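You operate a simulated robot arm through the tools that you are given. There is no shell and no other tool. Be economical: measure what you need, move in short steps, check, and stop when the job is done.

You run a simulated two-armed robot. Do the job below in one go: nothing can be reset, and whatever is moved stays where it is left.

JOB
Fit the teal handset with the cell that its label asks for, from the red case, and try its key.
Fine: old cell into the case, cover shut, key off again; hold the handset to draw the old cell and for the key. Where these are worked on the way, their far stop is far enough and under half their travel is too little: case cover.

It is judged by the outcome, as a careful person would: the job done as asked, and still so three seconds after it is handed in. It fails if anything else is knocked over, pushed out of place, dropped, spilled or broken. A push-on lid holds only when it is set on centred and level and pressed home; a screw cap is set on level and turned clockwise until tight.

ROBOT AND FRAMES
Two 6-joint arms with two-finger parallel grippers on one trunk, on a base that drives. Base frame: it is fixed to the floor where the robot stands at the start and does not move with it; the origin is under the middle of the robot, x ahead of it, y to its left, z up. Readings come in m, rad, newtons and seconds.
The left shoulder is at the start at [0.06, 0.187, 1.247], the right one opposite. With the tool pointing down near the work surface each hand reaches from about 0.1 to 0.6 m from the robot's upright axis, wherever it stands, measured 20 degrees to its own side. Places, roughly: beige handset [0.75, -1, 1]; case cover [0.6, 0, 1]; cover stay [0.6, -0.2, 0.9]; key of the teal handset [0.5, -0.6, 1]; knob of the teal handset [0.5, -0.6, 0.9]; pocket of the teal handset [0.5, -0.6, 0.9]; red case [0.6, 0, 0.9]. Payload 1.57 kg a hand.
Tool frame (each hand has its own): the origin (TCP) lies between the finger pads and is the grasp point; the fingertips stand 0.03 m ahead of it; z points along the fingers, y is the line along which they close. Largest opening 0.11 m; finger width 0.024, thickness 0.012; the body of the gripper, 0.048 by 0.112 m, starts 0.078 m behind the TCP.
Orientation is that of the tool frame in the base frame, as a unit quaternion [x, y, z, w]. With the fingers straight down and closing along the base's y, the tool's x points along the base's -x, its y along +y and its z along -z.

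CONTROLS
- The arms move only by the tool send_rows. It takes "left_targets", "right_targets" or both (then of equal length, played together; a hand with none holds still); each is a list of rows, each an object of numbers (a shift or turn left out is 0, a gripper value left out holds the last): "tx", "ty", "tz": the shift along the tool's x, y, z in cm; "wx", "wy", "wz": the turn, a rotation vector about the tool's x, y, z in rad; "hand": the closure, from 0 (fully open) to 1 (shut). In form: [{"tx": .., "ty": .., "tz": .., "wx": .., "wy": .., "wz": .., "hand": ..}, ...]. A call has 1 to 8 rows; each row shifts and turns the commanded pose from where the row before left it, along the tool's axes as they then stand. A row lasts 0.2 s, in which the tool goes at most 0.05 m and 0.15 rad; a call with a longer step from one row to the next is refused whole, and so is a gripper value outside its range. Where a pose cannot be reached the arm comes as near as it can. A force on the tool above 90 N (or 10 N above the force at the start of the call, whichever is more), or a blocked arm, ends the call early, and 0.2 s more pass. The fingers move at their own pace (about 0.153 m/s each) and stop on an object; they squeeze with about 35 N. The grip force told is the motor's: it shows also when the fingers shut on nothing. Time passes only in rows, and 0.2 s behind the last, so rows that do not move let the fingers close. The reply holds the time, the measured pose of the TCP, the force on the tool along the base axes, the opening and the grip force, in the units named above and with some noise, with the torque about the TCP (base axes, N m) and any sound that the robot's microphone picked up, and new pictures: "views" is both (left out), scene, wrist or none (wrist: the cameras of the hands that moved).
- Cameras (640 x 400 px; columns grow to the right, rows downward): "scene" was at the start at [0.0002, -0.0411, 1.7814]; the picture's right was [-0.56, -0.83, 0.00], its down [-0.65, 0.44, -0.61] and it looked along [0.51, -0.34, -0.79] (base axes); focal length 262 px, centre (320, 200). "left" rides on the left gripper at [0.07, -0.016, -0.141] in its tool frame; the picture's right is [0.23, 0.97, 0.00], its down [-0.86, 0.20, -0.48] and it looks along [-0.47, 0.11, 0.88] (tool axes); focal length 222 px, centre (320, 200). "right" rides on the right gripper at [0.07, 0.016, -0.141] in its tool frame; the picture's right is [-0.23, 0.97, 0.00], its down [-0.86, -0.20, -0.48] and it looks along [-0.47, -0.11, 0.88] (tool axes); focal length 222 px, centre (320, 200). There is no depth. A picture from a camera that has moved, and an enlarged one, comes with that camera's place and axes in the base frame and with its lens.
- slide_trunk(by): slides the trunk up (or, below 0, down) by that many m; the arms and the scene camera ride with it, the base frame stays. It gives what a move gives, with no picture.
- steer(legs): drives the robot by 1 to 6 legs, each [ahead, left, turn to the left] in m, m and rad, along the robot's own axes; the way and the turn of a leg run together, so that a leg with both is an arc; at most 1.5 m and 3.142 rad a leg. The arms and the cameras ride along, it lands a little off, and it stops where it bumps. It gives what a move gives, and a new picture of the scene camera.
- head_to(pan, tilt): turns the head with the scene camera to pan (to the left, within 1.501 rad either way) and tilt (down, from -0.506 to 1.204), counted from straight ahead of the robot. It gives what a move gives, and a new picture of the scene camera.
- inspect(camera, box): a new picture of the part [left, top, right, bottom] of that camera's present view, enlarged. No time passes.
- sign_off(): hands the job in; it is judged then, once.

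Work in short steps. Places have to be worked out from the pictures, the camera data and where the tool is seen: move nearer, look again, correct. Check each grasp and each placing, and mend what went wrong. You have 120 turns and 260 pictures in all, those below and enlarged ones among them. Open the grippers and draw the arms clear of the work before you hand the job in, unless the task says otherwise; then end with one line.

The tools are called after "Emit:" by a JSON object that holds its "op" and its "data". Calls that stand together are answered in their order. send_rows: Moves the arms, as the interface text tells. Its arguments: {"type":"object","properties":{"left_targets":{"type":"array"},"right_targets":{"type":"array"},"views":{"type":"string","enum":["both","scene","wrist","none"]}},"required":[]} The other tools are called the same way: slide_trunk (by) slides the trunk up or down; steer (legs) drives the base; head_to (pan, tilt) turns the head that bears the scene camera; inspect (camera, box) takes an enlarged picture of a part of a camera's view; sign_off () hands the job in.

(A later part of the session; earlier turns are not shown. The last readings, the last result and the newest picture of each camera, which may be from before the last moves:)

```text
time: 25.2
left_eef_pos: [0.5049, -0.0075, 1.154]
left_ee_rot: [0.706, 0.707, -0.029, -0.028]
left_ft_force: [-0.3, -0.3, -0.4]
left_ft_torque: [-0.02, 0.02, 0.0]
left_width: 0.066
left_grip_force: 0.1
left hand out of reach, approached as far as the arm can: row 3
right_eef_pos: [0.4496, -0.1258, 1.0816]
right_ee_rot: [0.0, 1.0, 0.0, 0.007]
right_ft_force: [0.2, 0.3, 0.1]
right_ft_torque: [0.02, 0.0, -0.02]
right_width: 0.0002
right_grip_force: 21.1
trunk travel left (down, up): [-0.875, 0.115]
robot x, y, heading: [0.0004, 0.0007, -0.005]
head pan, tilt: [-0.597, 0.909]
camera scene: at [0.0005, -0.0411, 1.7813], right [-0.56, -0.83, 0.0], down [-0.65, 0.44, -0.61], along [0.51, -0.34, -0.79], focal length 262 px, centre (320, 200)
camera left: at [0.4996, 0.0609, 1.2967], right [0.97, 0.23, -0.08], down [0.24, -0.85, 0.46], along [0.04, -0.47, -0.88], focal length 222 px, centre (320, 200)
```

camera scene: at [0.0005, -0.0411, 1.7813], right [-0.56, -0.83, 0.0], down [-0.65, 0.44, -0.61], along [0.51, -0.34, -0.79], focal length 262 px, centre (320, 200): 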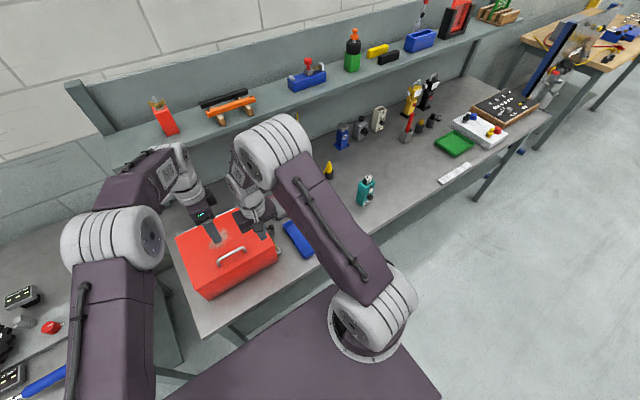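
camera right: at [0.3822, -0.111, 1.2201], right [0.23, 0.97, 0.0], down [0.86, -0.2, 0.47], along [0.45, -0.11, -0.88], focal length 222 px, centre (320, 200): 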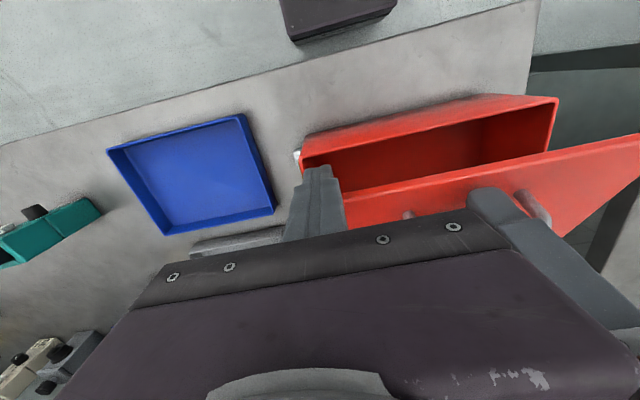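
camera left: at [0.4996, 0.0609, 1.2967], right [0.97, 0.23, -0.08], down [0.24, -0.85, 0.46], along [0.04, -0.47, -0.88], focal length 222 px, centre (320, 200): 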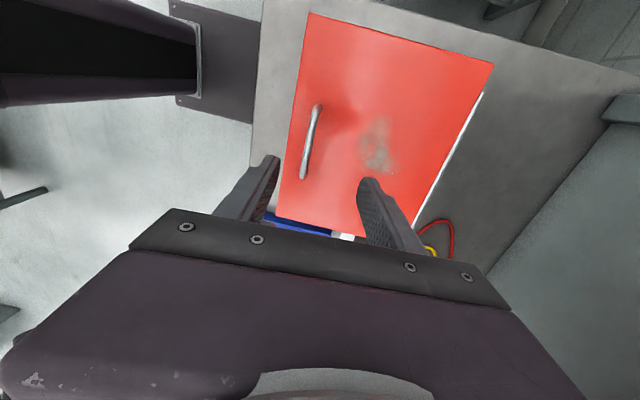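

The lid fell shut on release — it needs real support, i.e. the stay. More reach is needed: I try driving 0.1 m nearer to the bench.

Emit:
{"op": "send_rows", "data": {"right_targets": [{"tz": -3, "tx": 2}, {"tz": -4, "tx": 3}, {"tz": -4, "tx": 3}, {}], "left_targets": [{"tz": -3}, {"tz": -3, "wx": -0.08}, {}, {}], "views": "none"}}

Emit:
{"op": "steer", "data": {"legs": [[0.1, 0, 0]]}}

```text
time: 26.2
left_eef_pos: [0.51, -0.0092, 1.2129]
left_ee_rot: [0.707, 0.707, -0.003, -0.002]
left_ft_force: [0.7, 0.6, 0.0]
left_ft_torque: [0.0, 0.01, 0.01]
left_width: 0.0662
left_grip_force: 0.1
right_eef_pos: [0.3686, -0.1273, 1.1908]
right_ee_rot: [0.0, 1.0, 0.0, 0.006]
right_ft_force: [0.3, 0.4, 0.1]
right_ft_torque: [-0.03, 0.02, 0.01]
right_width: 0.0002
right_grip_force: 21.2
trunk travel left (down, up): [-0.875, 0.115]
robot x, y, heading: [0.0021, 0.0021, 0.003]
head pan, tilt: [-0.597, 0.909]
```

```text
time: 27.4
left_eef_pos: [0.6033, -0.0097, 1.2158]
left_ee_rot: [0.707, 0.707, 0.0, 0.001]
left_ft_force: [0.3, 0.2, 0.2]
left_ft_torque: [0.0, -0.03, 0.0]
left_width: 0.066
left_grip_force: 0.0
right_eef_pos: [0.4615, -0.1274, 1.1926]
right_ee_rot: [0.001, 1.0, 0.0, 0.008]
right_ft_force: [-0.4, 1.7, 0.2]
right_ft_torque: [-0.01, -0.06, 0.0]
right_width: 0.0002
right_grip_force: 21.4
trunk travel left (down, up): [-0.875, 0.115]
robot x, y, heading: [0.0991, -0.0028, -0.005]
head pan, tilt: [-0.597, 0.909]
camera scene: at [0.0916, -0.0411, 1.7814], right [-0.56, -0.83, 0.0], down [-0.65, 0.44, -0.62], along [0.51, -0.34, -0.79], focal length 262 px, centre (320, 200)
```

scene: 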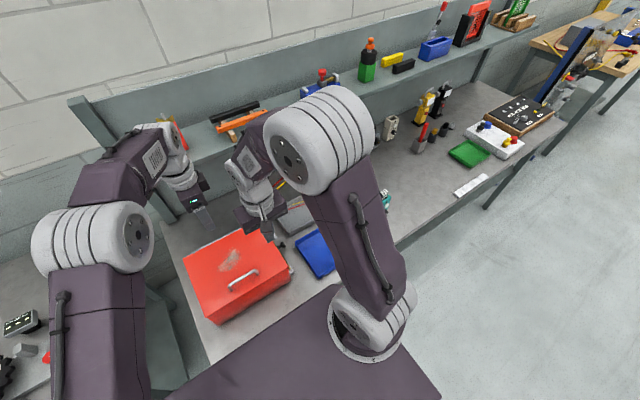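

That gave 10 cm. Now the left hand goes back over the handle.

Emit:
{"op": "send_rows", "data": {"left_targets": [{"ty": -2.5, "tz": 2.5}, {"ty": -2.5, "tz": 2.5}, {"ty": -2.5, "tz": 2.5}, {"ty": -2.5, "tz": 2.5}, {"ty": -2.5, "tz": 3.3, "tx": -0.6}, {"tz": 3.3}, {}]}}

```text
time: 28.9
left_eef_pos: [0.4814, -0.0164, 1.047]
left_ee_rot: [0.707, 0.707, -0.002, -0.001]
left_ft_force: [0.1, 0.0, 0.0]
left_ft_torque: [0.01, 0.04, 0.01]
left_width: 0.0659
left_grip_force: 0.1
right_eef_pos: [0.4673, -0.1266, 1.191]
right_ee_rot: [0.0, 1.0, 0.001, 0.007]
right_ft_force: [-0.6, -0.5, 0.3]
right_ft_torque: [-0.01, 0.02, -0.01]
right_width: 0.0
right_grip_force: 21.3
trunk travel left (down, up): [-0.875, 0.115]
robot x, y, heading: [0.0992, -0.0032, 0.001]
head pan, tilt: [-0.597, 0.909]
camera scene: at [0.099, -0.0407, 1.7814], right [-0.56, -0.83, 0.0], down [-0.65, 0.44, -0.61], along [0.51, -0.35, -0.79], focal length 262 px, centre (320, 200)
camera left: at [0.4667, 0.0529, 1.1895], right [0.97, 0.23, 0.0], down [0.2, -0.85, 0.48], along [0.11, -0.47, -0.88], focal length 222 px, centre (320, 200)
```

scene: 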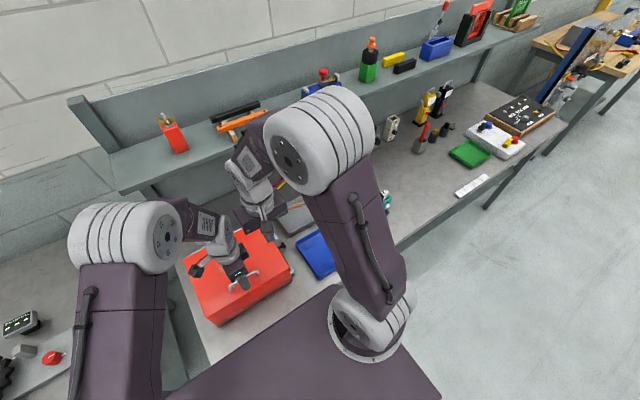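
left: 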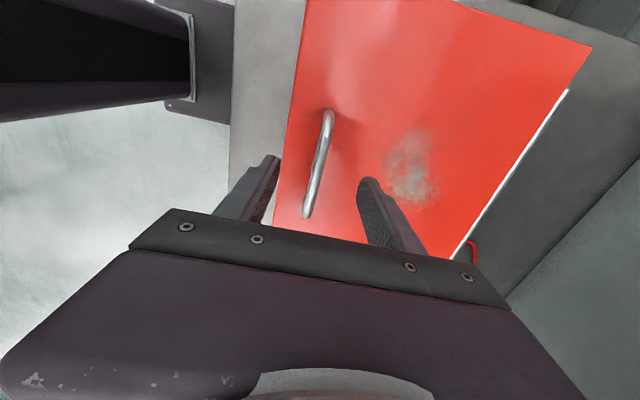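

Lower, grip the bar a little higher than before, while moving the right hand aside.

Emit:
{"op": "send_rows", "data": {"left_targets": [{"tz": 2.2}, {"tz": 0.9}, {"hand": 1}, {}, {}, {}], "right_targets": [{"ty": -4}, {"ty": -4}, {"ty": -4}, {"ty": -4}, {"ty": -2, "hand": 0.5}, {}], "views": "wrist"}}

```text
time: 30.4
left_eef_pos: [0.4785, -0.0155, 1.0174]
left_ee_rot: [0.707, 0.707, 0.0, -0.002]
left_ft_force: [-11.9, 0.0, -3.1]
left_ft_torque: [0.81, 0.12, 0.0]
left_width: 0.0096
left_grip_force: 28.1
right_eef_pos: [0.4638, -0.3083, 1.1911]
right_ee_rot: [0.001, 1.0, 0.001, 0.008]
right_ft_force: [0.0, 0.2, 0.7]
right_ft_torque: [-0.01, 0.01, 0.0]
right_width: 0.055
right_grip_force: 0.1
trunk travel left (down, up): [-0.875, 0.115]
robot x, y, heading: [0.0995, 0.0004, -0.002]
head pan, tilt: [-0.597, 0.909]
camera right: at [0.3926, -0.2907, 1.3329], right [0.23, 0.97, 0.0], down [0.85, -0.2, 0.49], along [0.48, -0.11, -0.87], focal length 222 px, centre (320, 200)
camera left: at [0.4637, 0.0527, 1.1594], right [0.97, 0.23, 0.0], down [0.2, -0.86, 0.48], along [0.11, -0.46, -0.88], focal length 222 px, centre (320, 200)
```

right: 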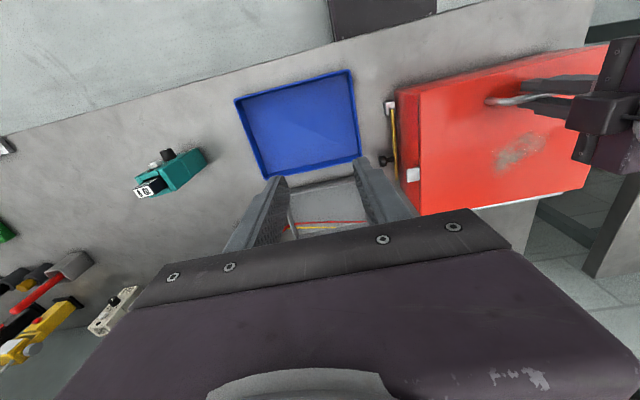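
left: 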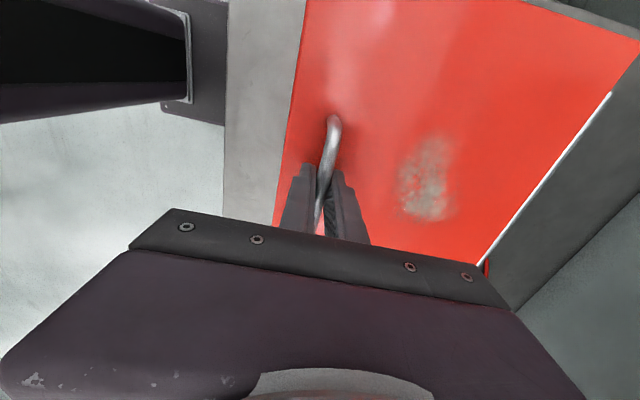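

Gripped. Lift along the arc 0.5 rad, hand turning with the lid.

Emit:
{"op": "send_rows", "data": {"left_targets": [{"tz": -1.9, "ty": 0.5, "wx": 0.1}, {"tz": -1.9, "ty": 0.5, "wx": 0.1}, {"tz": -1.9, "ty": 0.5, "wx": 0.1}, {"tz": -1.9, "ty": 0.5, "wx": 0.1}, {"tz": -1.9, "ty": 0.5, "wx": 0.1}, {}]}}

```text
time: 31.8
left_eef_pos: [0.5226, -0.0158, 1.1049]
left_ee_rot: [0.685, 0.685, -0.177, -0.177]
left_ft_force: [-6.4, -1.4, 0.2]
left_ft_torque: [-0.22, 0.06, 0.08]
left_width: 0.0097
left_grip_force: 28.1
right_eef_pos: [0.4652, -0.3073, 1.1906]
right_ee_rot: [-0.001, 1.0, 0.0, 0.008]
right_ft_force: [-0.6, -0.6, 0.4]
right_ft_torque: [0.02, 0.01, 0.0]
right_width: 0.0549
right_grip_force: 0.0
trunk travel left (down, up): [-0.875, 0.115]
robot x, y, heading: [0.0995, -0.002, 0.002]
head pan, tilt: [-0.597, 0.909]
camera scene: at [0.0961, -0.0417, 1.7813], right [-0.56, -0.83, 0.0], down [-0.65, 0.44, -0.61], along [0.51, -0.34, -0.79], focal length 262 px, centre (320, 200)
camera left: at [0.5775, 0.053, 1.2369], right [0.85, 0.23, -0.47], down [0.41, -0.85, 0.32], along [-0.33, -0.47, -0.82], focal length 222 px, centre (320, 200)
```

scene: 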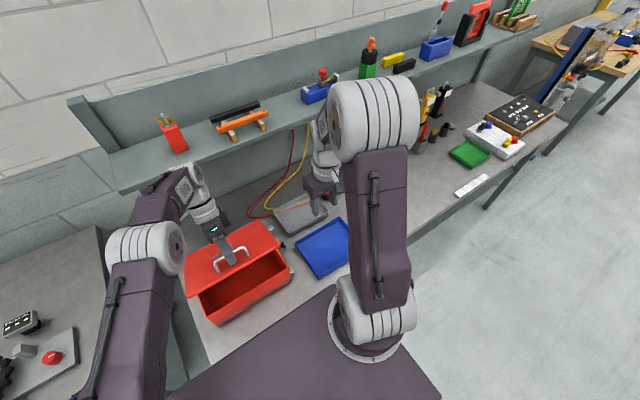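
left: 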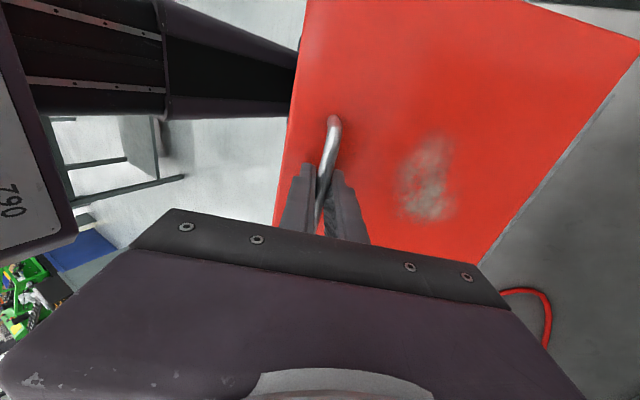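

Very smooth. Continue the arc.

Emit:
{"op": "send_rows", "data": {"left_targets": [{"tz": -1.9, "ty": 0.5, "wx": 0.1}, {"tz": -1.9, "ty": 0.5, "wx": 0.1}, {"tz": -1.9, "ty": 0.5, "wx": 0.1}, {"tz": -1.9, "ty": 0.5, "wx": 0.1}, {}]}}

```text
time: 32.8
left_eef_pos: [0.5221, 0.0107, 1.1109]
left_ee_rot: [0.654, 0.67, -0.268, -0.228]
left_ft_force: [52.0, -20.3, -46.3]
left_ft_torque: [0.13, -0.78, -0.93]
left_width: 0.0217
left_grip_force: 34.8
left hand out of reach, approached as far as the arm can: row 1, 2, 3, 4
right_eef_pos: [0.4803, -0.3101, 1.1856]
right_ee_rot: [0.0, 1.0, 0.0, -0.001]
right_ft_force: [-0.2, 1.4, 0.3]
right_ft_torque: [-0.01, -0.03, 0.01]
right_width: 0.0549
right_grip_force: 0.0
trunk travel left (down, up): [-0.875, 0.115]
robot x, y, heading: [0.0965, -0.0, 0.002]
head pan, tilt: [-0.597, 0.909]
stopped in row 5 (left hand): the arm was blocked; the commanded pose is now the measured one
camera scene: at [0.1213, -0.0455, 1.7811], right [-0.56, -0.83, 0.01], down [-0.66, 0.45, -0.6], along [0.5, -0.34, -0.8], focal length 262 px, centre (320, 200)
camera left: at [0.5994, 0.0872, 1.2261], right [0.73, 0.23, -0.65], down [0.5, -0.82, 0.27], along [-0.47, -0.52, -0.71], focal length 222 px, centre (320, 200)
```

scene: 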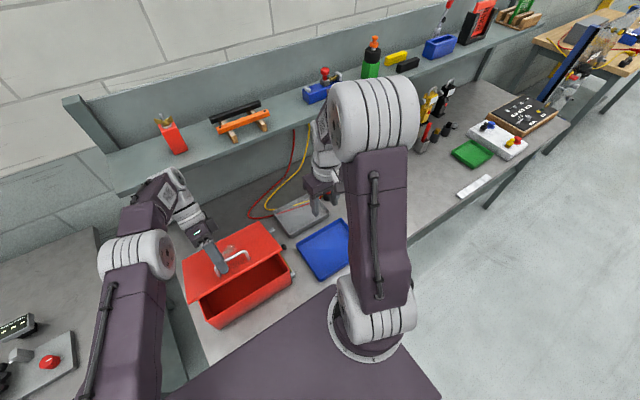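
left: 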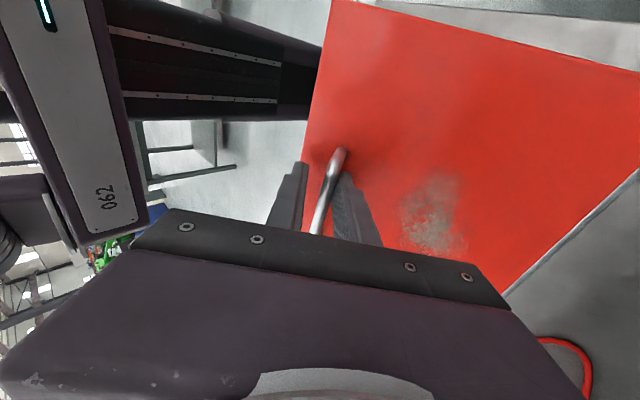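

The arm slid sideways at its limit. I turn the hand back to ~0.45 rad tilt and recentre before continuing without more tilt.

Emit:
{"op": "send_rows", "data": {"left_targets": [{"tx": -1, "wx": -0.1}, {"tx": -1, "wx": -0.1}, {"tx": -0.6, "wx": -0.07}, {}]}}

```text
time: 33.8
left_eef_pos: [0.5224, -0.0066, 1.1141]
left_ee_rot: [0.68, 0.698, -0.176, -0.139]
left_ft_force: [49.7, 14.3, -41.4]
left_ft_torque: [0.34, -1.02, -0.61]
left_width: 0.0158
left_grip_force: 31.0
right_eef_pos: [0.4813, -0.3041, 1.1871]
right_ee_rot: [0.0, 1.0, -0.001, 0.0]
right_ft_force: [-0.5, 0.0, 0.1]
right_ft_torque: [0.01, -0.03, 0.0]
right_width: 0.0547
right_grip_force: 0.1
trunk travel left (down, up): [-0.875, 0.115]
robot x, y, heading: [0.0981, -0.0044, -0.004]
head pan, tilt: [-0.597, 0.909]
camera scene: at [0.1216, -0.0357, 1.7813], right [-0.56, -0.83, 0.01], down [-0.66, 0.44, -0.61], along [0.5, -0.35, -0.8], focal length 262 px, centre (320, 200)
camera left: at [0.5665, 0.0695, 1.2457], right [0.87, 0.24, -0.43], down [0.42, -0.82, 0.38], along [-0.27, -0.51, -0.82], focal length 222 px, centre (320, 200)
```

scene: 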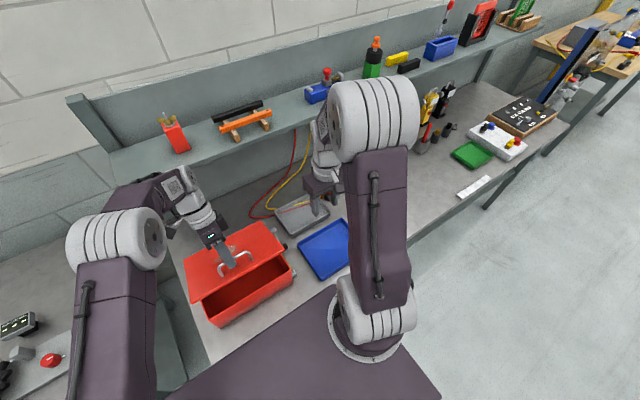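
left: 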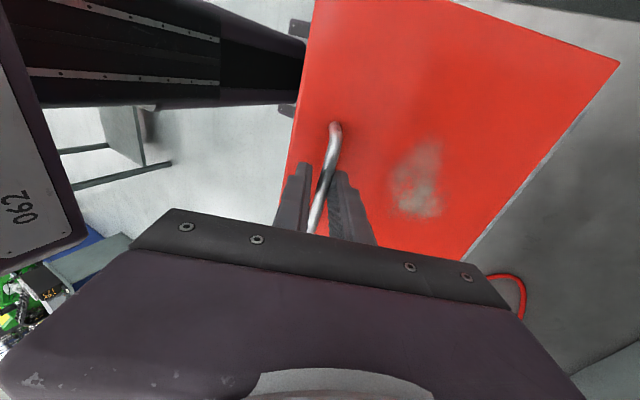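

Forces show the hand pulling back; I continue up and forward along the arc with fixed tilt.

Emit:
{"op": "send_rows", "data": {"left_targets": [{"ty": 1.2, "tz": -1.2}, {"ty": 0.7, "tz": -1.8}, {"ty": 0.7, "tz": -1.8}, {}]}}

```text
time: 34.8
left_eef_pos: [0.5581, -0.0082, 1.1476]
left_ee_rot: [0.678, 0.699, -0.179, -0.142]
left_ft_force: [24.4, 4.8, -36.8]
left_ft_torque: [-0.11, -0.7, -0.55]
left_width: 0.0097
left_grip_force: 28.7
right_eef_pos: [0.4756, -0.3062, 1.1884]
right_ee_rot: [0.001, 1.0, -0.001, 0.002]
right_ft_force: [-0.1, -0.6, -0.3]
right_ft_torque: [-0.02, 0.03, -0.01]
right_width: 0.055
right_grip_force: 0.1
trunk travel left (down, up): [-0.875, 0.115]
robot x, y, heading: [0.0999, 0.0016, 0.004]
head pan, tilt: [-0.597, 0.909]
camera scene: at [0.1134, -0.0399, 1.7812], right [-0.56, -0.83, 0.01], down [-0.66, 0.44, -0.61], along [0.5, -0.35, -0.79], focal length 262 px, centre (320, 200)
camera left: at [0.6043, 0.0686, 1.2789], right [0.86, 0.24, -0.44], down [0.42, -0.82, 0.38], along [-0.27, -0.51, -0.81], focal length 222 px, centre (320, 200)
```

scene: 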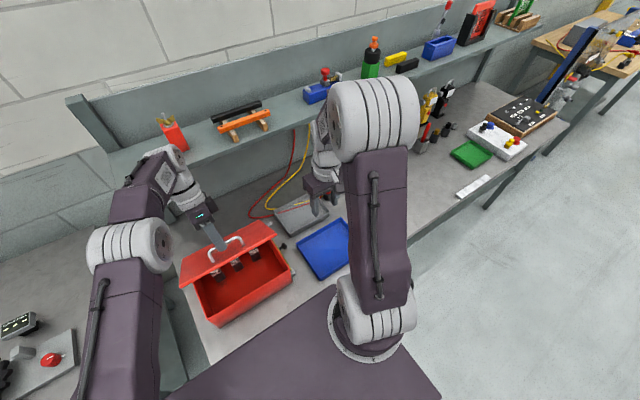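
left: 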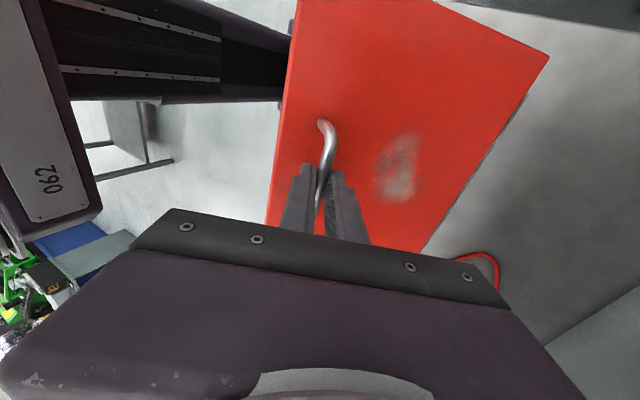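

Excellent, lid ~45° and contents visible. Continue.

Emit:
{"op": "send_rows", "data": {"left_targets": [{"ty": 1.1, "tz": -1.5}, {"ty": 1.2, "tz": -1.5}, {"ty": 1.2, "tz": -1.4}, {}]}}

Emit:
{"op": "inspect", "data": {"camera": "scene", "box": [170, 200, 310, 330]}}

```text
time: 35.8
left_eef_pos: [0.5615, 0.0122, 1.1755]
left_ee_rot: [0.679, 0.699, -0.177, -0.142]
left_ft_force: [-0.9, 0.0, -0.2]
left_ft_torque: [-0.01, -0.01, 0.01]
left_width: 0.0
left_grip_force: 21.0
left hand out of reach, approached as far as the arm can: row 1, 2, 3
right_eef_pos: [0.4644, -0.3049, 1.1927]
right_ee_rot: [-0.001, 1.0, -0.002, 0.008]
right_ft_force: [0.0, 0.3, 0.1]
right_ft_torque: [-0.03, -0.02, -0.01]
right_width: 0.0552
right_grip_force: 0.0
trunk travel left (down, up): [-0.875, 0.115]
robot x, y, heading: [0.0986, 0.001, 0.006]
head pan, tilt: [-0.597, 0.909]
camera scene: at [0.0938, -0.039, 1.7818], right [-0.56, -0.83, 0.0], down [-0.65, 0.44, -0.62], along [0.51, -0.35, -0.79], focal length 262 px, centre (320, 200)
camera left: at [0.6063, 0.0885, 1.307], right [0.87, 0.24, -0.44], down [0.42, -0.82, 0.38], along [-0.27, -0.51, -0.82], focal length 222 px, centre (320, 200)
```

scene: 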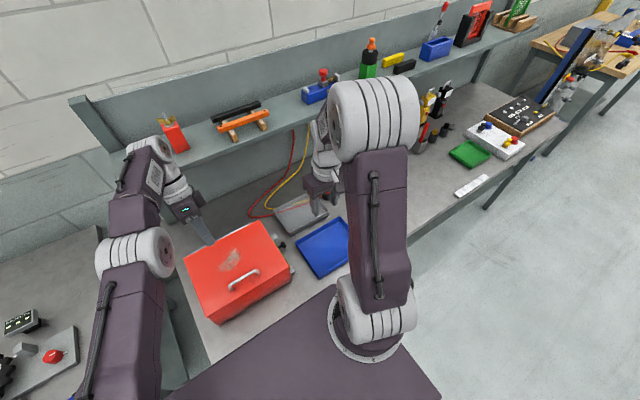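
left: 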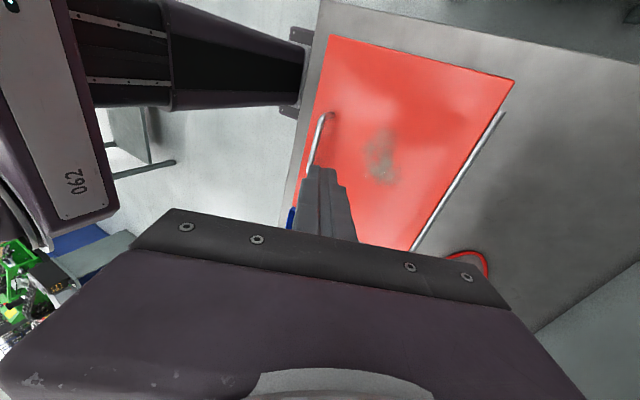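

```text
3.08 times, centred on (240, 265) of scene
camera zoom: at [0.0938, -0.039, 1.7818], right [-0.56, -0.83, 0.0], down [-0.65, 0.44, -0.62], along [0.51, -0.35, -0.79], focal length 806 px, centre (566, 0)
```

zoom: 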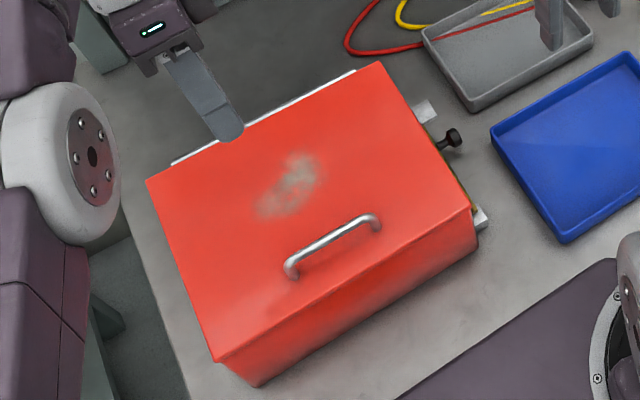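

The arm ran out of reach and the bar slipped off; the lid dropped shut. I draw the left hand back, then go nearer and slightly to the right for proper reach.

Emit:
{"op": "send_rows", "data": {"left_targets": [{"ty": -3, "wx": -0.115, "hand": 0.4}, {"ty": -3, "wx": -0.115}, {"ty": -3, "wx": -0.115}, {"ty": -3, "wx": -0.1}, {"ty": -3}, {}], "views": "none"}}

Emit:
{"op": "steer", "data": {"legs": [[0.06, -0.1, 0]]}}

```text
time: 37.2
left_eef_pos: [0.4212, 0.0049, 1.2075]
left_ee_rot: [0.693, 0.721, -0.018, 0.01]
left_ft_force: [0.2, 0.5, -0.1]
left_ft_torque: [0.01, 0.04, 0.03]
left_width: 0.0661
left_grip_force: 0.0
right_eef_pos: [0.4681, -0.3076, 1.1902]
right_ee_rot: [-0.001, 1.0, -0.001, 0.006]
right_ft_force: [0.3, -0.2, 0.1]
right_ft_torque: [0.02, 0.0, 0.03]
right_width: 0.0547
right_grip_force: 0.1
trunk travel left (down, up): [-0.875, 0.115]
robot x, y, heading: [0.1001, -0.0017, -0.0]
head pan, tilt: [-0.597, 0.909]
```

```text
time: 38.5
left_eef_pos: [0.4779, -0.0892, 1.2079]
left_ee_rot: [0.693, 0.721, -0.019, 0.012]
left_ft_force: [0.1, 1.6, 1.3]
left_ft_torque: [0.01, 0.0, 0.0]
left_width: 0.066
left_grip_force: 0.1
right_eef_pos: [0.5244, -0.4017, 1.1937]
right_ee_rot: [-0.001, 1.0, -0.001, 0.008]
right_ft_force: [0.0, 0.4, 0.0]
right_ft_torque: [-0.07, 0.01, 0.02]
right_width: 0.0549
right_grip_force: 0.0
trunk travel left (down, up): [-0.875, 0.115]
robot x, y, heading: [0.1595, -0.0942, -0.001]
head pan, tilt: [-0.597, 0.909]
camera scene: at [0.1553, -0.1348, 1.7815], right [-0.56, -0.83, 0.0], down [-0.65, 0.44, -0.62], along [0.51, -0.35, -0.79], focal length 262 px, centre (320, 200)
```

scene: 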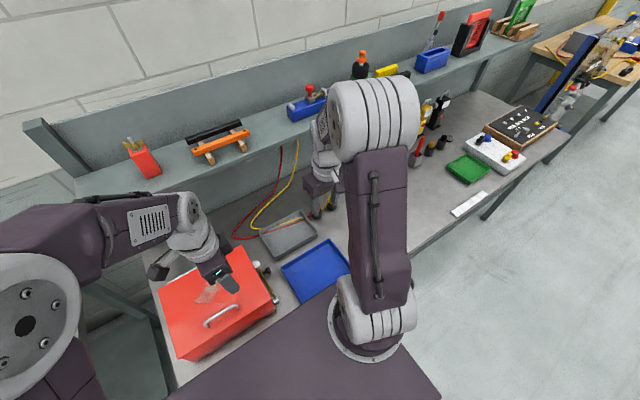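

No bump; another 4 cm ahead.

Emit:
{"op": "steer", "data": {"legs": [[0.04, 0, 0]]}}

```text
time: 39.3
left_eef_pos: [0.511, -0.093, 1.2093]
left_ee_rot: [0.693, 0.72, -0.017, 0.013]
left_ft_force: [-0.5, -0.8, 0.6]
left_ft_torque: [-0.02, -0.07, 0.0]
left_width: 0.0659
left_grip_force: 0.1
right_eef_pos: [0.5566, -0.4065, 1.192]
right_ee_rot: [-0.001, 1.0, 0.001, 0.011]
right_ft_force: [-0.3, 0.1, 0.0]
right_ft_torque: [0.0, -0.08, 0.02]
right_width: 0.055
right_grip_force: 0.1
trunk travel left (down, up): [-0.875, 0.115]
robot x, y, heading: [0.1993, -0.0982, 0.003]
head pan, tilt: [-0.597, 0.909]
camera scene: at [0.1853, -0.1411, 1.7813], right [-0.56, -0.83, -0.01], down [-0.65, 0.44, -0.62], along [0.51, -0.34, -0.79], focal length 262 px, centre (320, 200)
```

scene: 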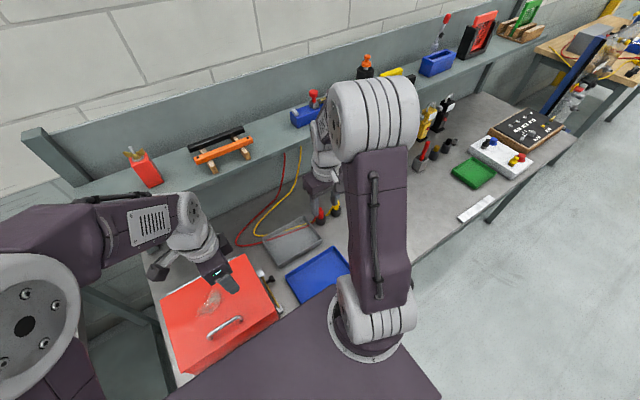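

Robot at (0.2, −0.1). Bring the left hand back over the handle, squared up.

Emit:
{"op": "send_rows", "data": {"left_targets": [{"wz": 0.038, "wy": 0.041, "tx": 1.9, "ty": -0.8, "tz": 1}, {"tx": 1.9, "ty": -0.8, "tz": 3.7}, {"tx": 1.9, "ty": -0.8, "tz": 3.7}, {"tx": 1.9, "ty": -0.8, "tz": 3.7}, {"tz": 3.5}, {}]}}

```text
time: 40.7
left_eef_pos: [0.4841, -0.0151, 1.0508]
left_ee_rot: [0.706, 0.708, -0.004, -0.004]
left_ft_force: [0.2, 0.1, -0.5]
left_ft_torque: [0.0, -0.03, -0.01]
left_width: 0.0658
left_grip_force: 0.1
right_eef_pos: [0.5641, -0.4044, 1.1906]
right_ee_rot: [0.0, 1.0, 0.0, 0.007]
right_ft_force: [-0.1, 0.9, -0.8]
right_ft_torque: [-0.03, 0.03, 0.03]
right_width: 0.055
right_grip_force: 0.0
trunk travel left (down, up): [-0.875, 0.115]
robot x, y, heading: [0.2, -0.0986, -0.0]
head pan, tilt: [-0.597, 0.909]
camera scene: at [0.1967, -0.1392, 1.7814], right [-0.56, -0.83, 0.0], down [-0.65, 0.44, -0.61], along [0.51, -0.34, -0.79], focal length 262 px, centre (320, 200)
camera left: at [0.4689, 0.0533, 1.1934], right [0.97, 0.23, -0.01], down [0.21, -0.85, 0.48], along [0.1, -0.47, -0.88], focal length 222 px, centre (320, 200)
```

scene: 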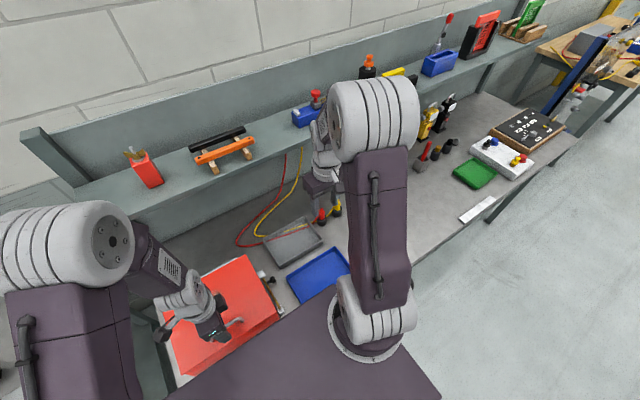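
left: 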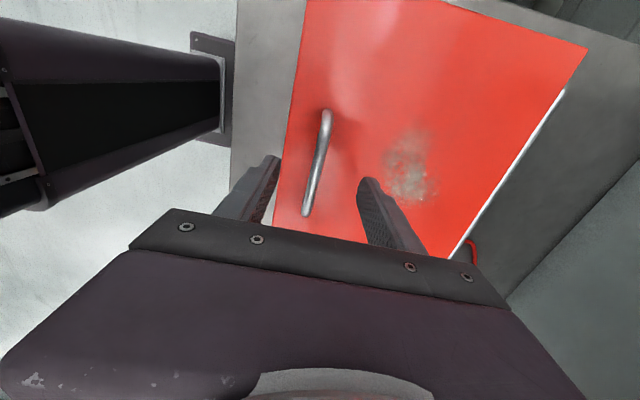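

Bar between the fingers; lower, grip, and lift the first part of the arc.

Emit:
{"op": "send_rows", "data": {"left_targets": [{"tz": 2.2, "ty": -0.4}, {"tz": 1.3}, {"hand": 1}, {}, {}, {"tz": -1.9, "ty": 0.5, "wx": 0.1}, {"tz": -1.9, "ty": 0.5, "wx": 0.1}, {}], "views": "none"}}

Emit:
{"op": "send_rows", "data": {"left_targets": [{"tz": -1.9, "ty": 0.5, "wx": 0.1}, {"tz": -1.9, "ty": 0.5, "wx": 0.1}, {"tz": -1.9, "ty": 0.5, "wx": 0.1}, {"tz": -1.9, "ty": 0.5, "wx": 0.1}, {}]}}

```text
time: 42.5
left_eef_pos: [0.4935, -0.0151, 1.0587]
left_ee_rot: [0.703, 0.704, -0.076, -0.074]
left_ft_force: [-4.5, 3.8, -1.0]
left_ft_torque: [-0.61, 0.16, 0.04]
left_width: 0.01
left_grip_force: 28.5
left hand out of reach, approached as far as the arm can: row 1
right_eef_pos: [0.5636, -0.4032, 1.1901]
right_ee_rot: [-0.001, 1.0, -0.001, 0.007]
right_ft_force: [0.0, -0.5, 0.6]
right_ft_torque: [0.0, -0.02, -0.01]
right_width: 0.055
right_grip_force: 0.1
trunk travel left (down, up): [-0.875, 0.115]
robot x, y, heading: [0.1947, -0.1003, 0.004]
head pan, tilt: [-0.597, 0.909]
```

```text
time: 43.7
left_eef_pos: [0.5396, -0.0144, 1.1216]
left_ee_rot: [0.673, 0.675, -0.214, -0.213]
left_ft_force: [0.7, 3.9, -3.8]
left_ft_torque: [0.08, 0.01, -0.09]
left_width: 0.0098
left_grip_force: 28.4
right_eef_pos: [0.565, -0.4028, 1.1914]
right_ee_rot: [-0.001, 1.0, -0.001, 0.006]
right_ft_force: [-0.8, -0.3, 0.3]
right_ft_torque: [0.0, 0.02, 0.0]
right_width: 0.0549
right_grip_force: 0.1
trunk travel left (down, up): [-0.875, 0.115]
robot x, y, heading: [0.199, -0.0964, 0.001]
head pan, tilt: [-0.597, 0.909]
camera scene: at [0.1977, -0.1374, 1.7814], right [-0.56, -0.83, 0.0], down [-0.65, 0.44, -0.61], along [0.51, -0.34, -0.79], focal length 262 px, centre (320, 200)
camera left: at [0.6074, 0.0548, 1.2478], right [0.8, 0.23, -0.56], down [0.44, -0.85, 0.28], along [-0.42, -0.47, -0.78], focal length 222 px, centre (320, 200)
```

scene: 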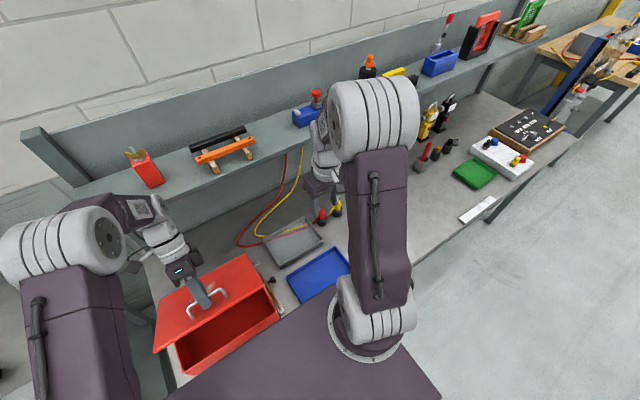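
left: 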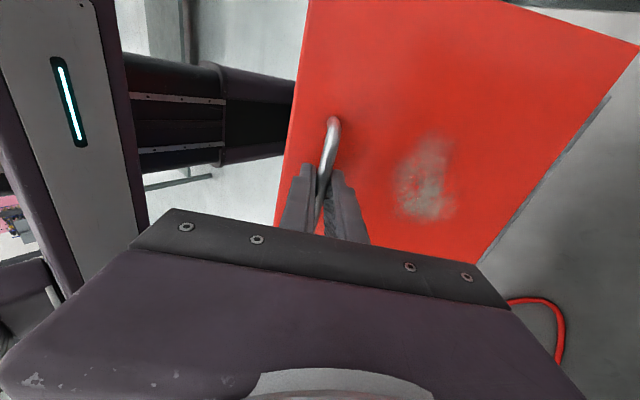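

Good, ~35° with light forces. Continue two steps turning, then check.

Emit:
{"op": "send_rows", "data": {"left_targets": [{"tz": -1.9, "ty": 0.5, "wx": 0.1}, {"tz": -1.9, "ty": 0.5, "wx": 0.1}, {}], "views": "none"}}

```text
time: 44.5
left_eef_pos: [0.5705, -0.0133, 1.1452]
left_ee_rot: [0.649, 0.649, -0.28, -0.279]
left_ft_force: [0.8, 4.4, -7.0]
left_ft_torque: [0.03, -0.03, -0.07]
left_width: 0.0098
left_grip_force: 28.0
right_eef_pos: [0.5656, -0.403, 1.1894]
right_ee_rot: [-0.001, 1.0, -0.001, 0.006]
right_ft_force: [0.2, -0.4, 0.8]
right_ft_torque: [0.02, 0.01, 0.01]
right_width: 0.055
right_grip_force: 0.1
trunk travel left (down, up): [-0.875, 0.115]
robot x, y, heading: [0.1931, -0.0993, 0.001]
head pan, tilt: [-0.597, 0.909]
```

Still smooth (~46°). Now forward along the arc without more tilt.

Emit:
{"op": "send_rows", "data": {"left_targets": [{"tz": -1.8, "ty": 0.5}, {"tz": -1.8, "ty": 0.6}, {}], "views": "scene"}}

```text
time: 45.3
left_eef_pos: [0.6029, -0.0135, 1.1628]
left_ee_rot: [0.65, 0.65, -0.278, -0.279]
left_ft_force: [-0.7, 4.3, -0.1]
left_ft_torque: [0.6, -0.04, -0.45]
left_width: 0.0098
left_grip_force: 27.4
right_eef_pos: [0.5651, -0.4039, 1.1918]
right_ee_rot: [-0.001, 1.0, -0.001, 0.007]
right_ft_force: [-0.6, 0.0, -0.7]
right_ft_torque: [-0.01, 0.01, 0.01]
right_width: 0.0548
right_grip_force: 0.1
trunk travel left (down, up): [-0.875, 0.115]
robot x, y, heading: [0.1949, -0.0972, -0.001]
head pan, tilt: [-0.597, 0.909]
camera scene: at [0.1966, -0.1377, 1.7815], right [-0.56, -0.83, 0.0], down [-0.65, 0.44, -0.61], along [0.51, -0.34, -0.79], focal length 262 px, centre (320, 200)
```

scene: 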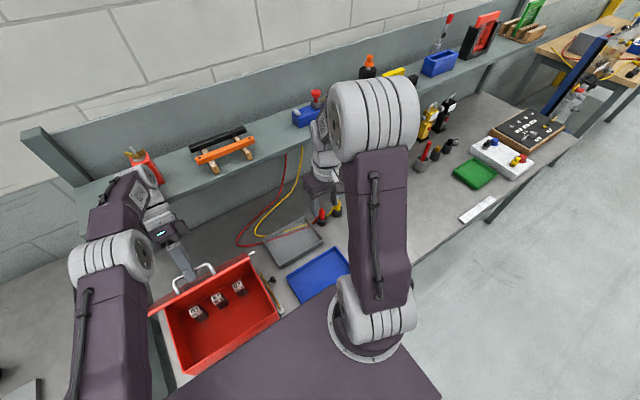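

Lid near 57°, three cells visible. Let me look at the stay and contents now.

Emit:
{"op": "inspect", "data": {"camera": "right", "box": [340, 20, 640, 240]}}

Emit:
{"op": "inspect", "data": {"camera": "scene", "box": [140, 240, 300, 380]}}

```text
1.82 times, centred on (490, 130) of right
camera zoom: at [0.4935, -0.3865, 1.3331], right [0.23, 0.97, 0.0], down [0.85, -0.2, 0.49], along [0.48, -0.11, -0.87], focal length 404 px, centre (11, 327)
```

zoom: 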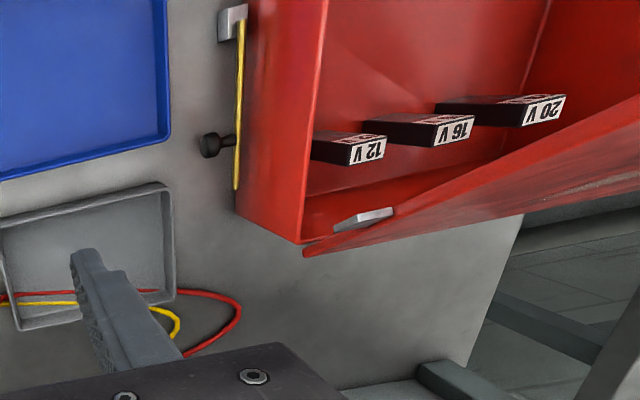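

```text
2.86 times, centred on (220, 310) of scene
camera zoom: at [0.1966, -0.1377, 1.7815], right [-0.56, -0.83, 0.0], down [-0.65, 0.44, -0.61], along [0.51, -0.34, -0.79], focal length 748 px, centre (606, -114)
```

zoom: 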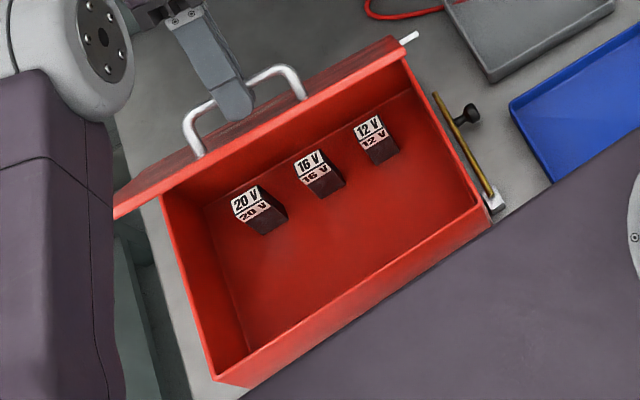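

Cells: 12, 16 (middle), 20 V. The stay needs a closer look; I bring the right wrist camera nearer.

Emit:
{"op": "send_rows", "data": {"right_targets": [{"tx": 2, "ty": 4, "tz": 2}, {"tx": 2, "ty": 4, "tz": 2}, {"tx": 2, "ty": 4, "tz": 3}, {"tx": 1, "ty": 3, "tz": 3}, {"tz": 4}, {}], "views": "wrist"}}

```text
refused: row 3 steps farther than a row can; nothing moved
```

Emit:
{"op": "send_rows", "data": {"right_targets": [{"tx": 2, "ty": 4, "tz": 2}, {"tx": 2, "ty": 4, "tz": 2}, {"tx": 2, "ty": 4, "tz": 2}, {"tx": 1, "ty": 3, "tz": 3}, {"tz": 4.5}, {}], "views": "wrist"}}

```text
time: 46.7
left_eef_pos: [0.6016, -0.014, 1.1631]
left_ee_rot: [0.65, 0.651, -0.279, -0.278]
left_ft_force: [-1.8, 4.4, 0.6]
left_ft_torque: [0.06, -0.11, 0.18]
left_width: 0.0096
left_grip_force: 27.9
right_eef_pos: [0.4962, -0.2519, 1.0568]
right_ee_rot: [-0.001, 1.0, 0.002, 0.007]
right_ft_force: [0.0, -0.1, -0.5]
right_ft_torque: [-0.01, -0.04, 0.06]
right_width: 0.055
right_grip_force: 0.0
trunk travel left (down, up): [-0.875, 0.115]
robot x, y, heading: [0.1997, -0.0985, 0.003]
head pan, tilt: [-0.597, 0.909]
camera right: at [0.4249, -0.2354, 1.198], right [0.23, 0.97, 0.0], down [0.85, -0.2, 0.49], along [0.48, -0.11, -0.87], focal length 222 px, centre (320, 200)
```

right: 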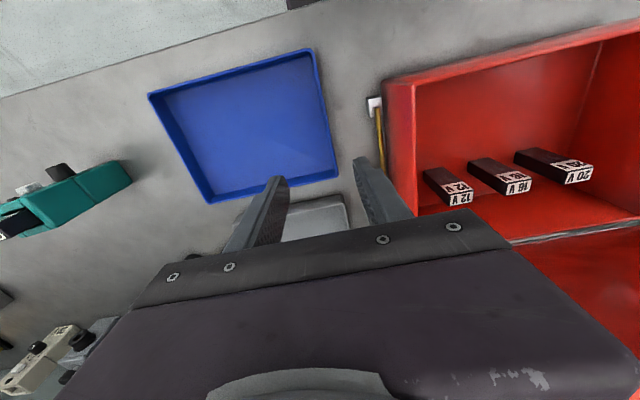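

Emit:
{"op": "send_rows", "data": {"right_targets": [{"ty": -4, "tx": -2}, {"ty": -3, "tx": -3}, {"tx": -2}, {}], "views": "none"}}

Emit:
{"op": "inspect", "data": {"camera": "right", "box": [360, 40, 640, 215]}}

```text
time: 47.7
left_eef_pos: [0.602, -0.014, 1.163]
left_ee_rot: [0.649, 0.651, -0.28, -0.278]
left_ft_force: [-2.1, 3.4, 0.5]
left_ft_torque: [0.05, 0.02, 0.16]
left_width: 0.0095
left_grip_force: 28.0
right_eef_pos: [0.5665, -0.3239, 1.0572]
right_ee_rot: [-0.001, 1.0, 0.0, 0.007]
right_ft_force: [-0.3, -0.3, -0.6]
right_ft_torque: [-0.01, 0.03, 0.0]
right_width: 0.055
right_grip_force: 0.0
trunk travel left (down, up): [-0.875, 0.115]
robot x, y, heading: [0.1933, -0.0987, 0.0]
head pan, tilt: [-0.597, 0.909]
```

```text
2.29 times, centred on (500, 128) of right
camera zoom: at [0.4953, -0.3068, 1.1985], right [0.23, 0.97, 0.0], down [0.85, -0.2, 0.49], along [0.48, -0.11, -0.87], focal length 508 px, centre (-91, 366)
```

zoom: 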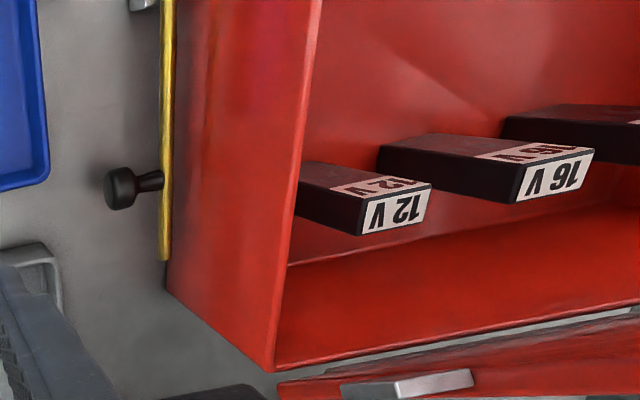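

The rod is pivoted at the front and ends free; it seems too short to prop the cover, so first I test whether the cover rests at its far stop. Continue the arc, easing the hand's tilt.

Emit:
{"op": "send_rows", "data": {"left_targets": [{"ty": 0.74, "tz": -1.78, "wx": -0.08}, {"ty": 1.08, "tz": -1.59, "wx": -0.1}, {"ty": 1.39, "tz": -1.33, "wx": -0.1}, {}], "views": "scene"}}

```text
time: 48.7
left_eef_pos: [0.6567, -0.0145, 1.1783]
left_ee_rot: [0.682, 0.683, -0.186, -0.183]
left_ft_force: [-3.3, 3.5, 25.3]
left_ft_torque: [0.32, 0.17, 0.5]
left_width: 0.0098
left_grip_force: 28.0
right_eef_pos: [0.5652, -0.3237, 1.0565]
right_ee_rot: [0.0, 1.0, 0.0, 0.008]
right_ft_force: [-0.1, -0.1, -0.8]
right_ft_torque: [0.0, -0.02, 0.0]
right_width: 0.0549
right_grip_force: 0.0
trunk travel left (down, up): [-0.875, 0.115]
robot x, y, heading: [0.1966, -0.0957, 0.0]
head pan, tilt: [-0.597, 0.909]
camera scene: at [0.1922, -0.1386, 1.7817], right [-0.56, -0.83, 0.0], down [-0.65, 0.44, -0.62], along [0.51, -0.34, -0.79], focal length 262 px, centre (320, 200)
```

scene: 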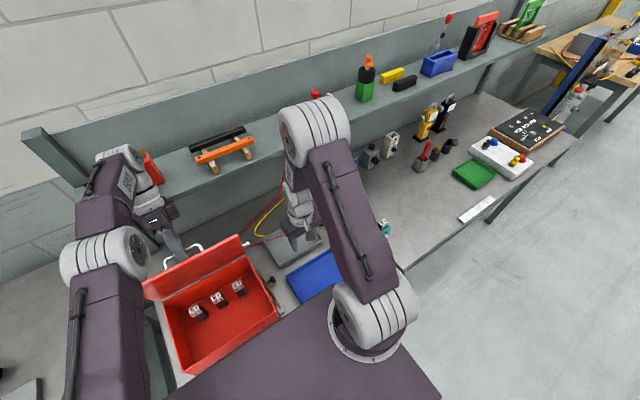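

Nearly upright. Two more small steps.

Emit:
{"op": "send_rows", "data": {"left_targets": [{"ty": 1.58, "tz": -1.27, "wx": -0.1}, {"ty": 1.64, "tz": -0.97, "wx": -0.1}, {}], "views": "scene"}}

Emit:
{"op": "inspect", "data": {"camera": "scene", "box": [120, 210, 300, 380]}}

```text
time: 49.5
left_eef_pos: [0.6862, -0.014, 1.1817]
left_ee_rot: [0.697, 0.698, -0.116, -0.119]
left_ft_force: [-48.2, -3.1, -31.4]
left_ft_torque: [0.85, -2.45, 0.73]
left_width: 0.01
left_grip_force: 28.3
right_eef_pos: [0.5583, -0.3239, 1.0594]
right_ee_rot: [-0.001, 1.0, -0.001, 0.011]
right_ft_force: [0.1, -0.5, 0.8]
right_ft_torque: [0.01, -0.02, -0.03]
right_width: 0.055
right_grip_force: 0.1
trunk travel left (down, up): [-0.875, 0.115]
robot x, y, heading: [0.1938, -0.0969, 0.002]
head pan, tilt: [-0.597, 0.909]
camera scene: at [0.1825, -0.1385, 1.7807], right [-0.56, -0.83, 0.0], down [-0.65, 0.44, -0.62], along [0.52, -0.34, -0.78], focal length 262 px, centre (320, 200)
```

scene: 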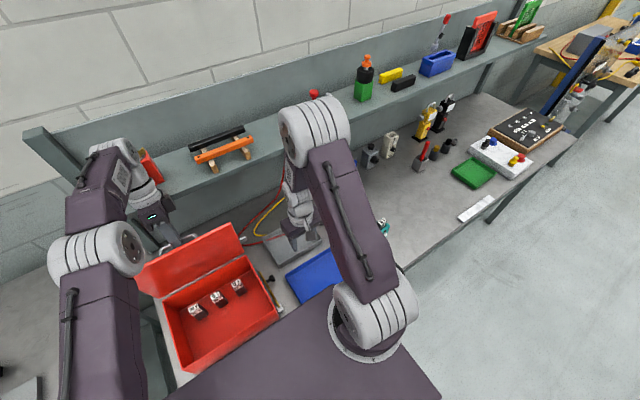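

```text
2.35 times, centred on (210, 295) of scene
camera zoom: at [0.1825, -0.1385, 1.7807], right [-0.56, -0.83, 0.0], down [-0.65, 0.44, -0.62], along [0.52, -0.34, -0.78], focal length 616 px, centre (579, -24)
```

zoom: 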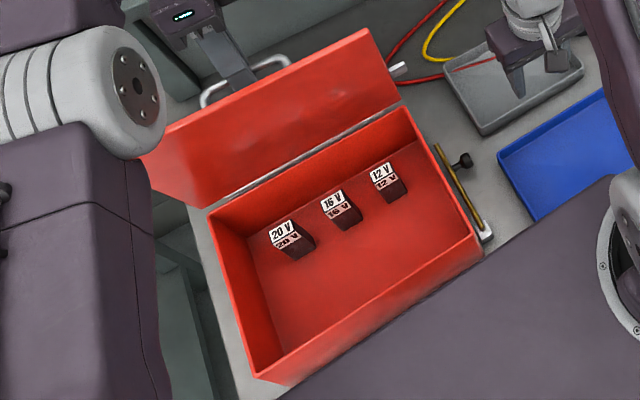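

The cover is nearly upright and meets resistance (likely its stop). I loosen the grip slightly, keeping the bar caged, to see whether the cover stays by itself.

Emit:
{"op": "send_rows", "data": {"left_targets": [{"hand": 0.75}, {}, {}], "views": "none"}}

Emit:
{"op": "inspect", "data": {"camera": "left", "box": [200, 60, 500, 250]}}

Emit:
{"op": "inspect", "data": {"camera": "scene", "box": [120, 210, 300, 380]}}

```text
time: 50.3
left_eef_pos: [0.6884, -0.0145, 1.1866]
left_ee_rot: [0.698, 0.698, -0.113, -0.112]
left_ft_force: [-32.2, -0.2, 15.7]
left_ft_torque: [-0.06, -3.25, -0.14]
left_width: 0.0275
left_grip_force: 0.1
right_eef_pos: [0.5582, -0.3246, 1.0591]
right_ee_rot: [-0.001, 1.0, 0.0, 0.012]
right_ft_force: [0.5, -0.4, 0.2]
right_ft_torque: [0.03, 0.0, -0.03]
right_width: 0.0549
right_grip_force: 0.0
trunk travel left (down, up): [-0.875, 0.115]
robot x, y, heading: [0.193, -0.0981, 0.004]
head pan, tilt: [-0.597, 0.909]
```

```text
2.11 times, centred on (350, 155) of left
camera zoom: at [0.7186, 0.0544, 1.327], right [0.92, 0.23, -0.31], down [0.34, -0.85, 0.39], along [-0.17, -0.47, -0.87], focal length 468 px, centre (257, 295)
```

zoom: 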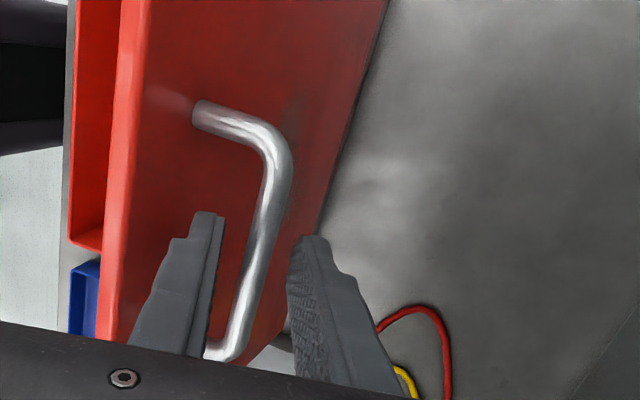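

```text
2.35 times, centred on (210, 295) of scene
camera zoom: at [0.1823, -0.1388, 1.7817], right [-0.56, -0.83, 0.0], down [-0.65, 0.44, -0.62], along [0.52, -0.34, -0.78], focal length 616 px, centre (579, -24)
```

zoom: 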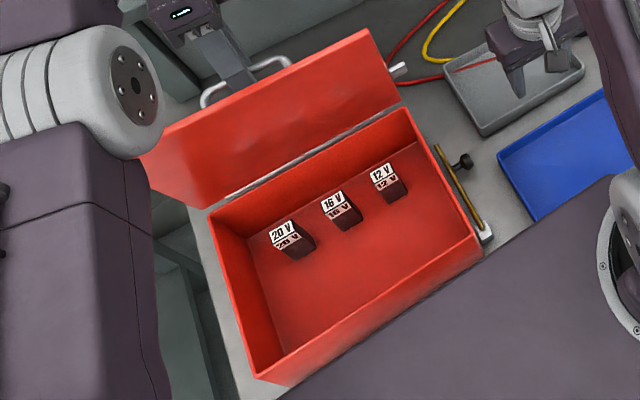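

The hand is still pressing the cover against its stop. I back off slightly and see if the cover follows.

Emit:
{"op": "send_rows", "data": {"left_targets": [{"ty": -0.5}, {"ty": -0.5}, {}], "views": "none"}}

Emit:
{"op": "inspect", "data": {"camera": "left", "box": [200, 60, 500, 250]}}

```text
time: 51.1
left_eef_pos: [0.6869, -0.0147, 1.185]
left_ee_rot: [0.697, 0.698, -0.116, -0.117]
left_ft_force: [-5.6, 0.7, 2.6]
left_ft_torque: [-0.14, -0.67, -0.05]
left_width: 0.0275
left_grip_force: 0.0
right_eef_pos: [0.5654, -0.3241, 1.0563]
right_ee_rot: [-0.001, 1.0, 0.0, 0.007]
right_ft_force: [0.4, -0.6, 0.9]
right_ft_torque: [0.03, 0.01, 0.0]
right_width: 0.0546
right_grip_force: 0.0
trunk travel left (down, up): [-0.875, 0.115]
robot x, y, heading: [0.1964, -0.097, -0.003]
head pan, tilt: [-0.597, 0.909]
```

```text
2.11 times, centred on (350, 155) of left
camera zoom: at [0.718, 0.0542, 1.3244], right [0.92, 0.23, -0.32], down [0.35, -0.85, 0.39], along [-0.18, -0.47, -0.87], focal length 468 px, centre (257, 295)
```

zoom: 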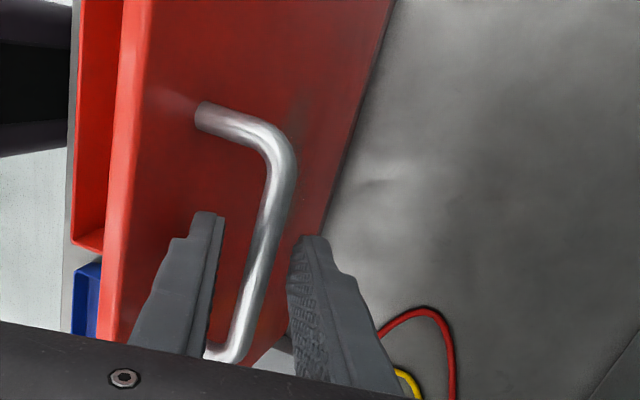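

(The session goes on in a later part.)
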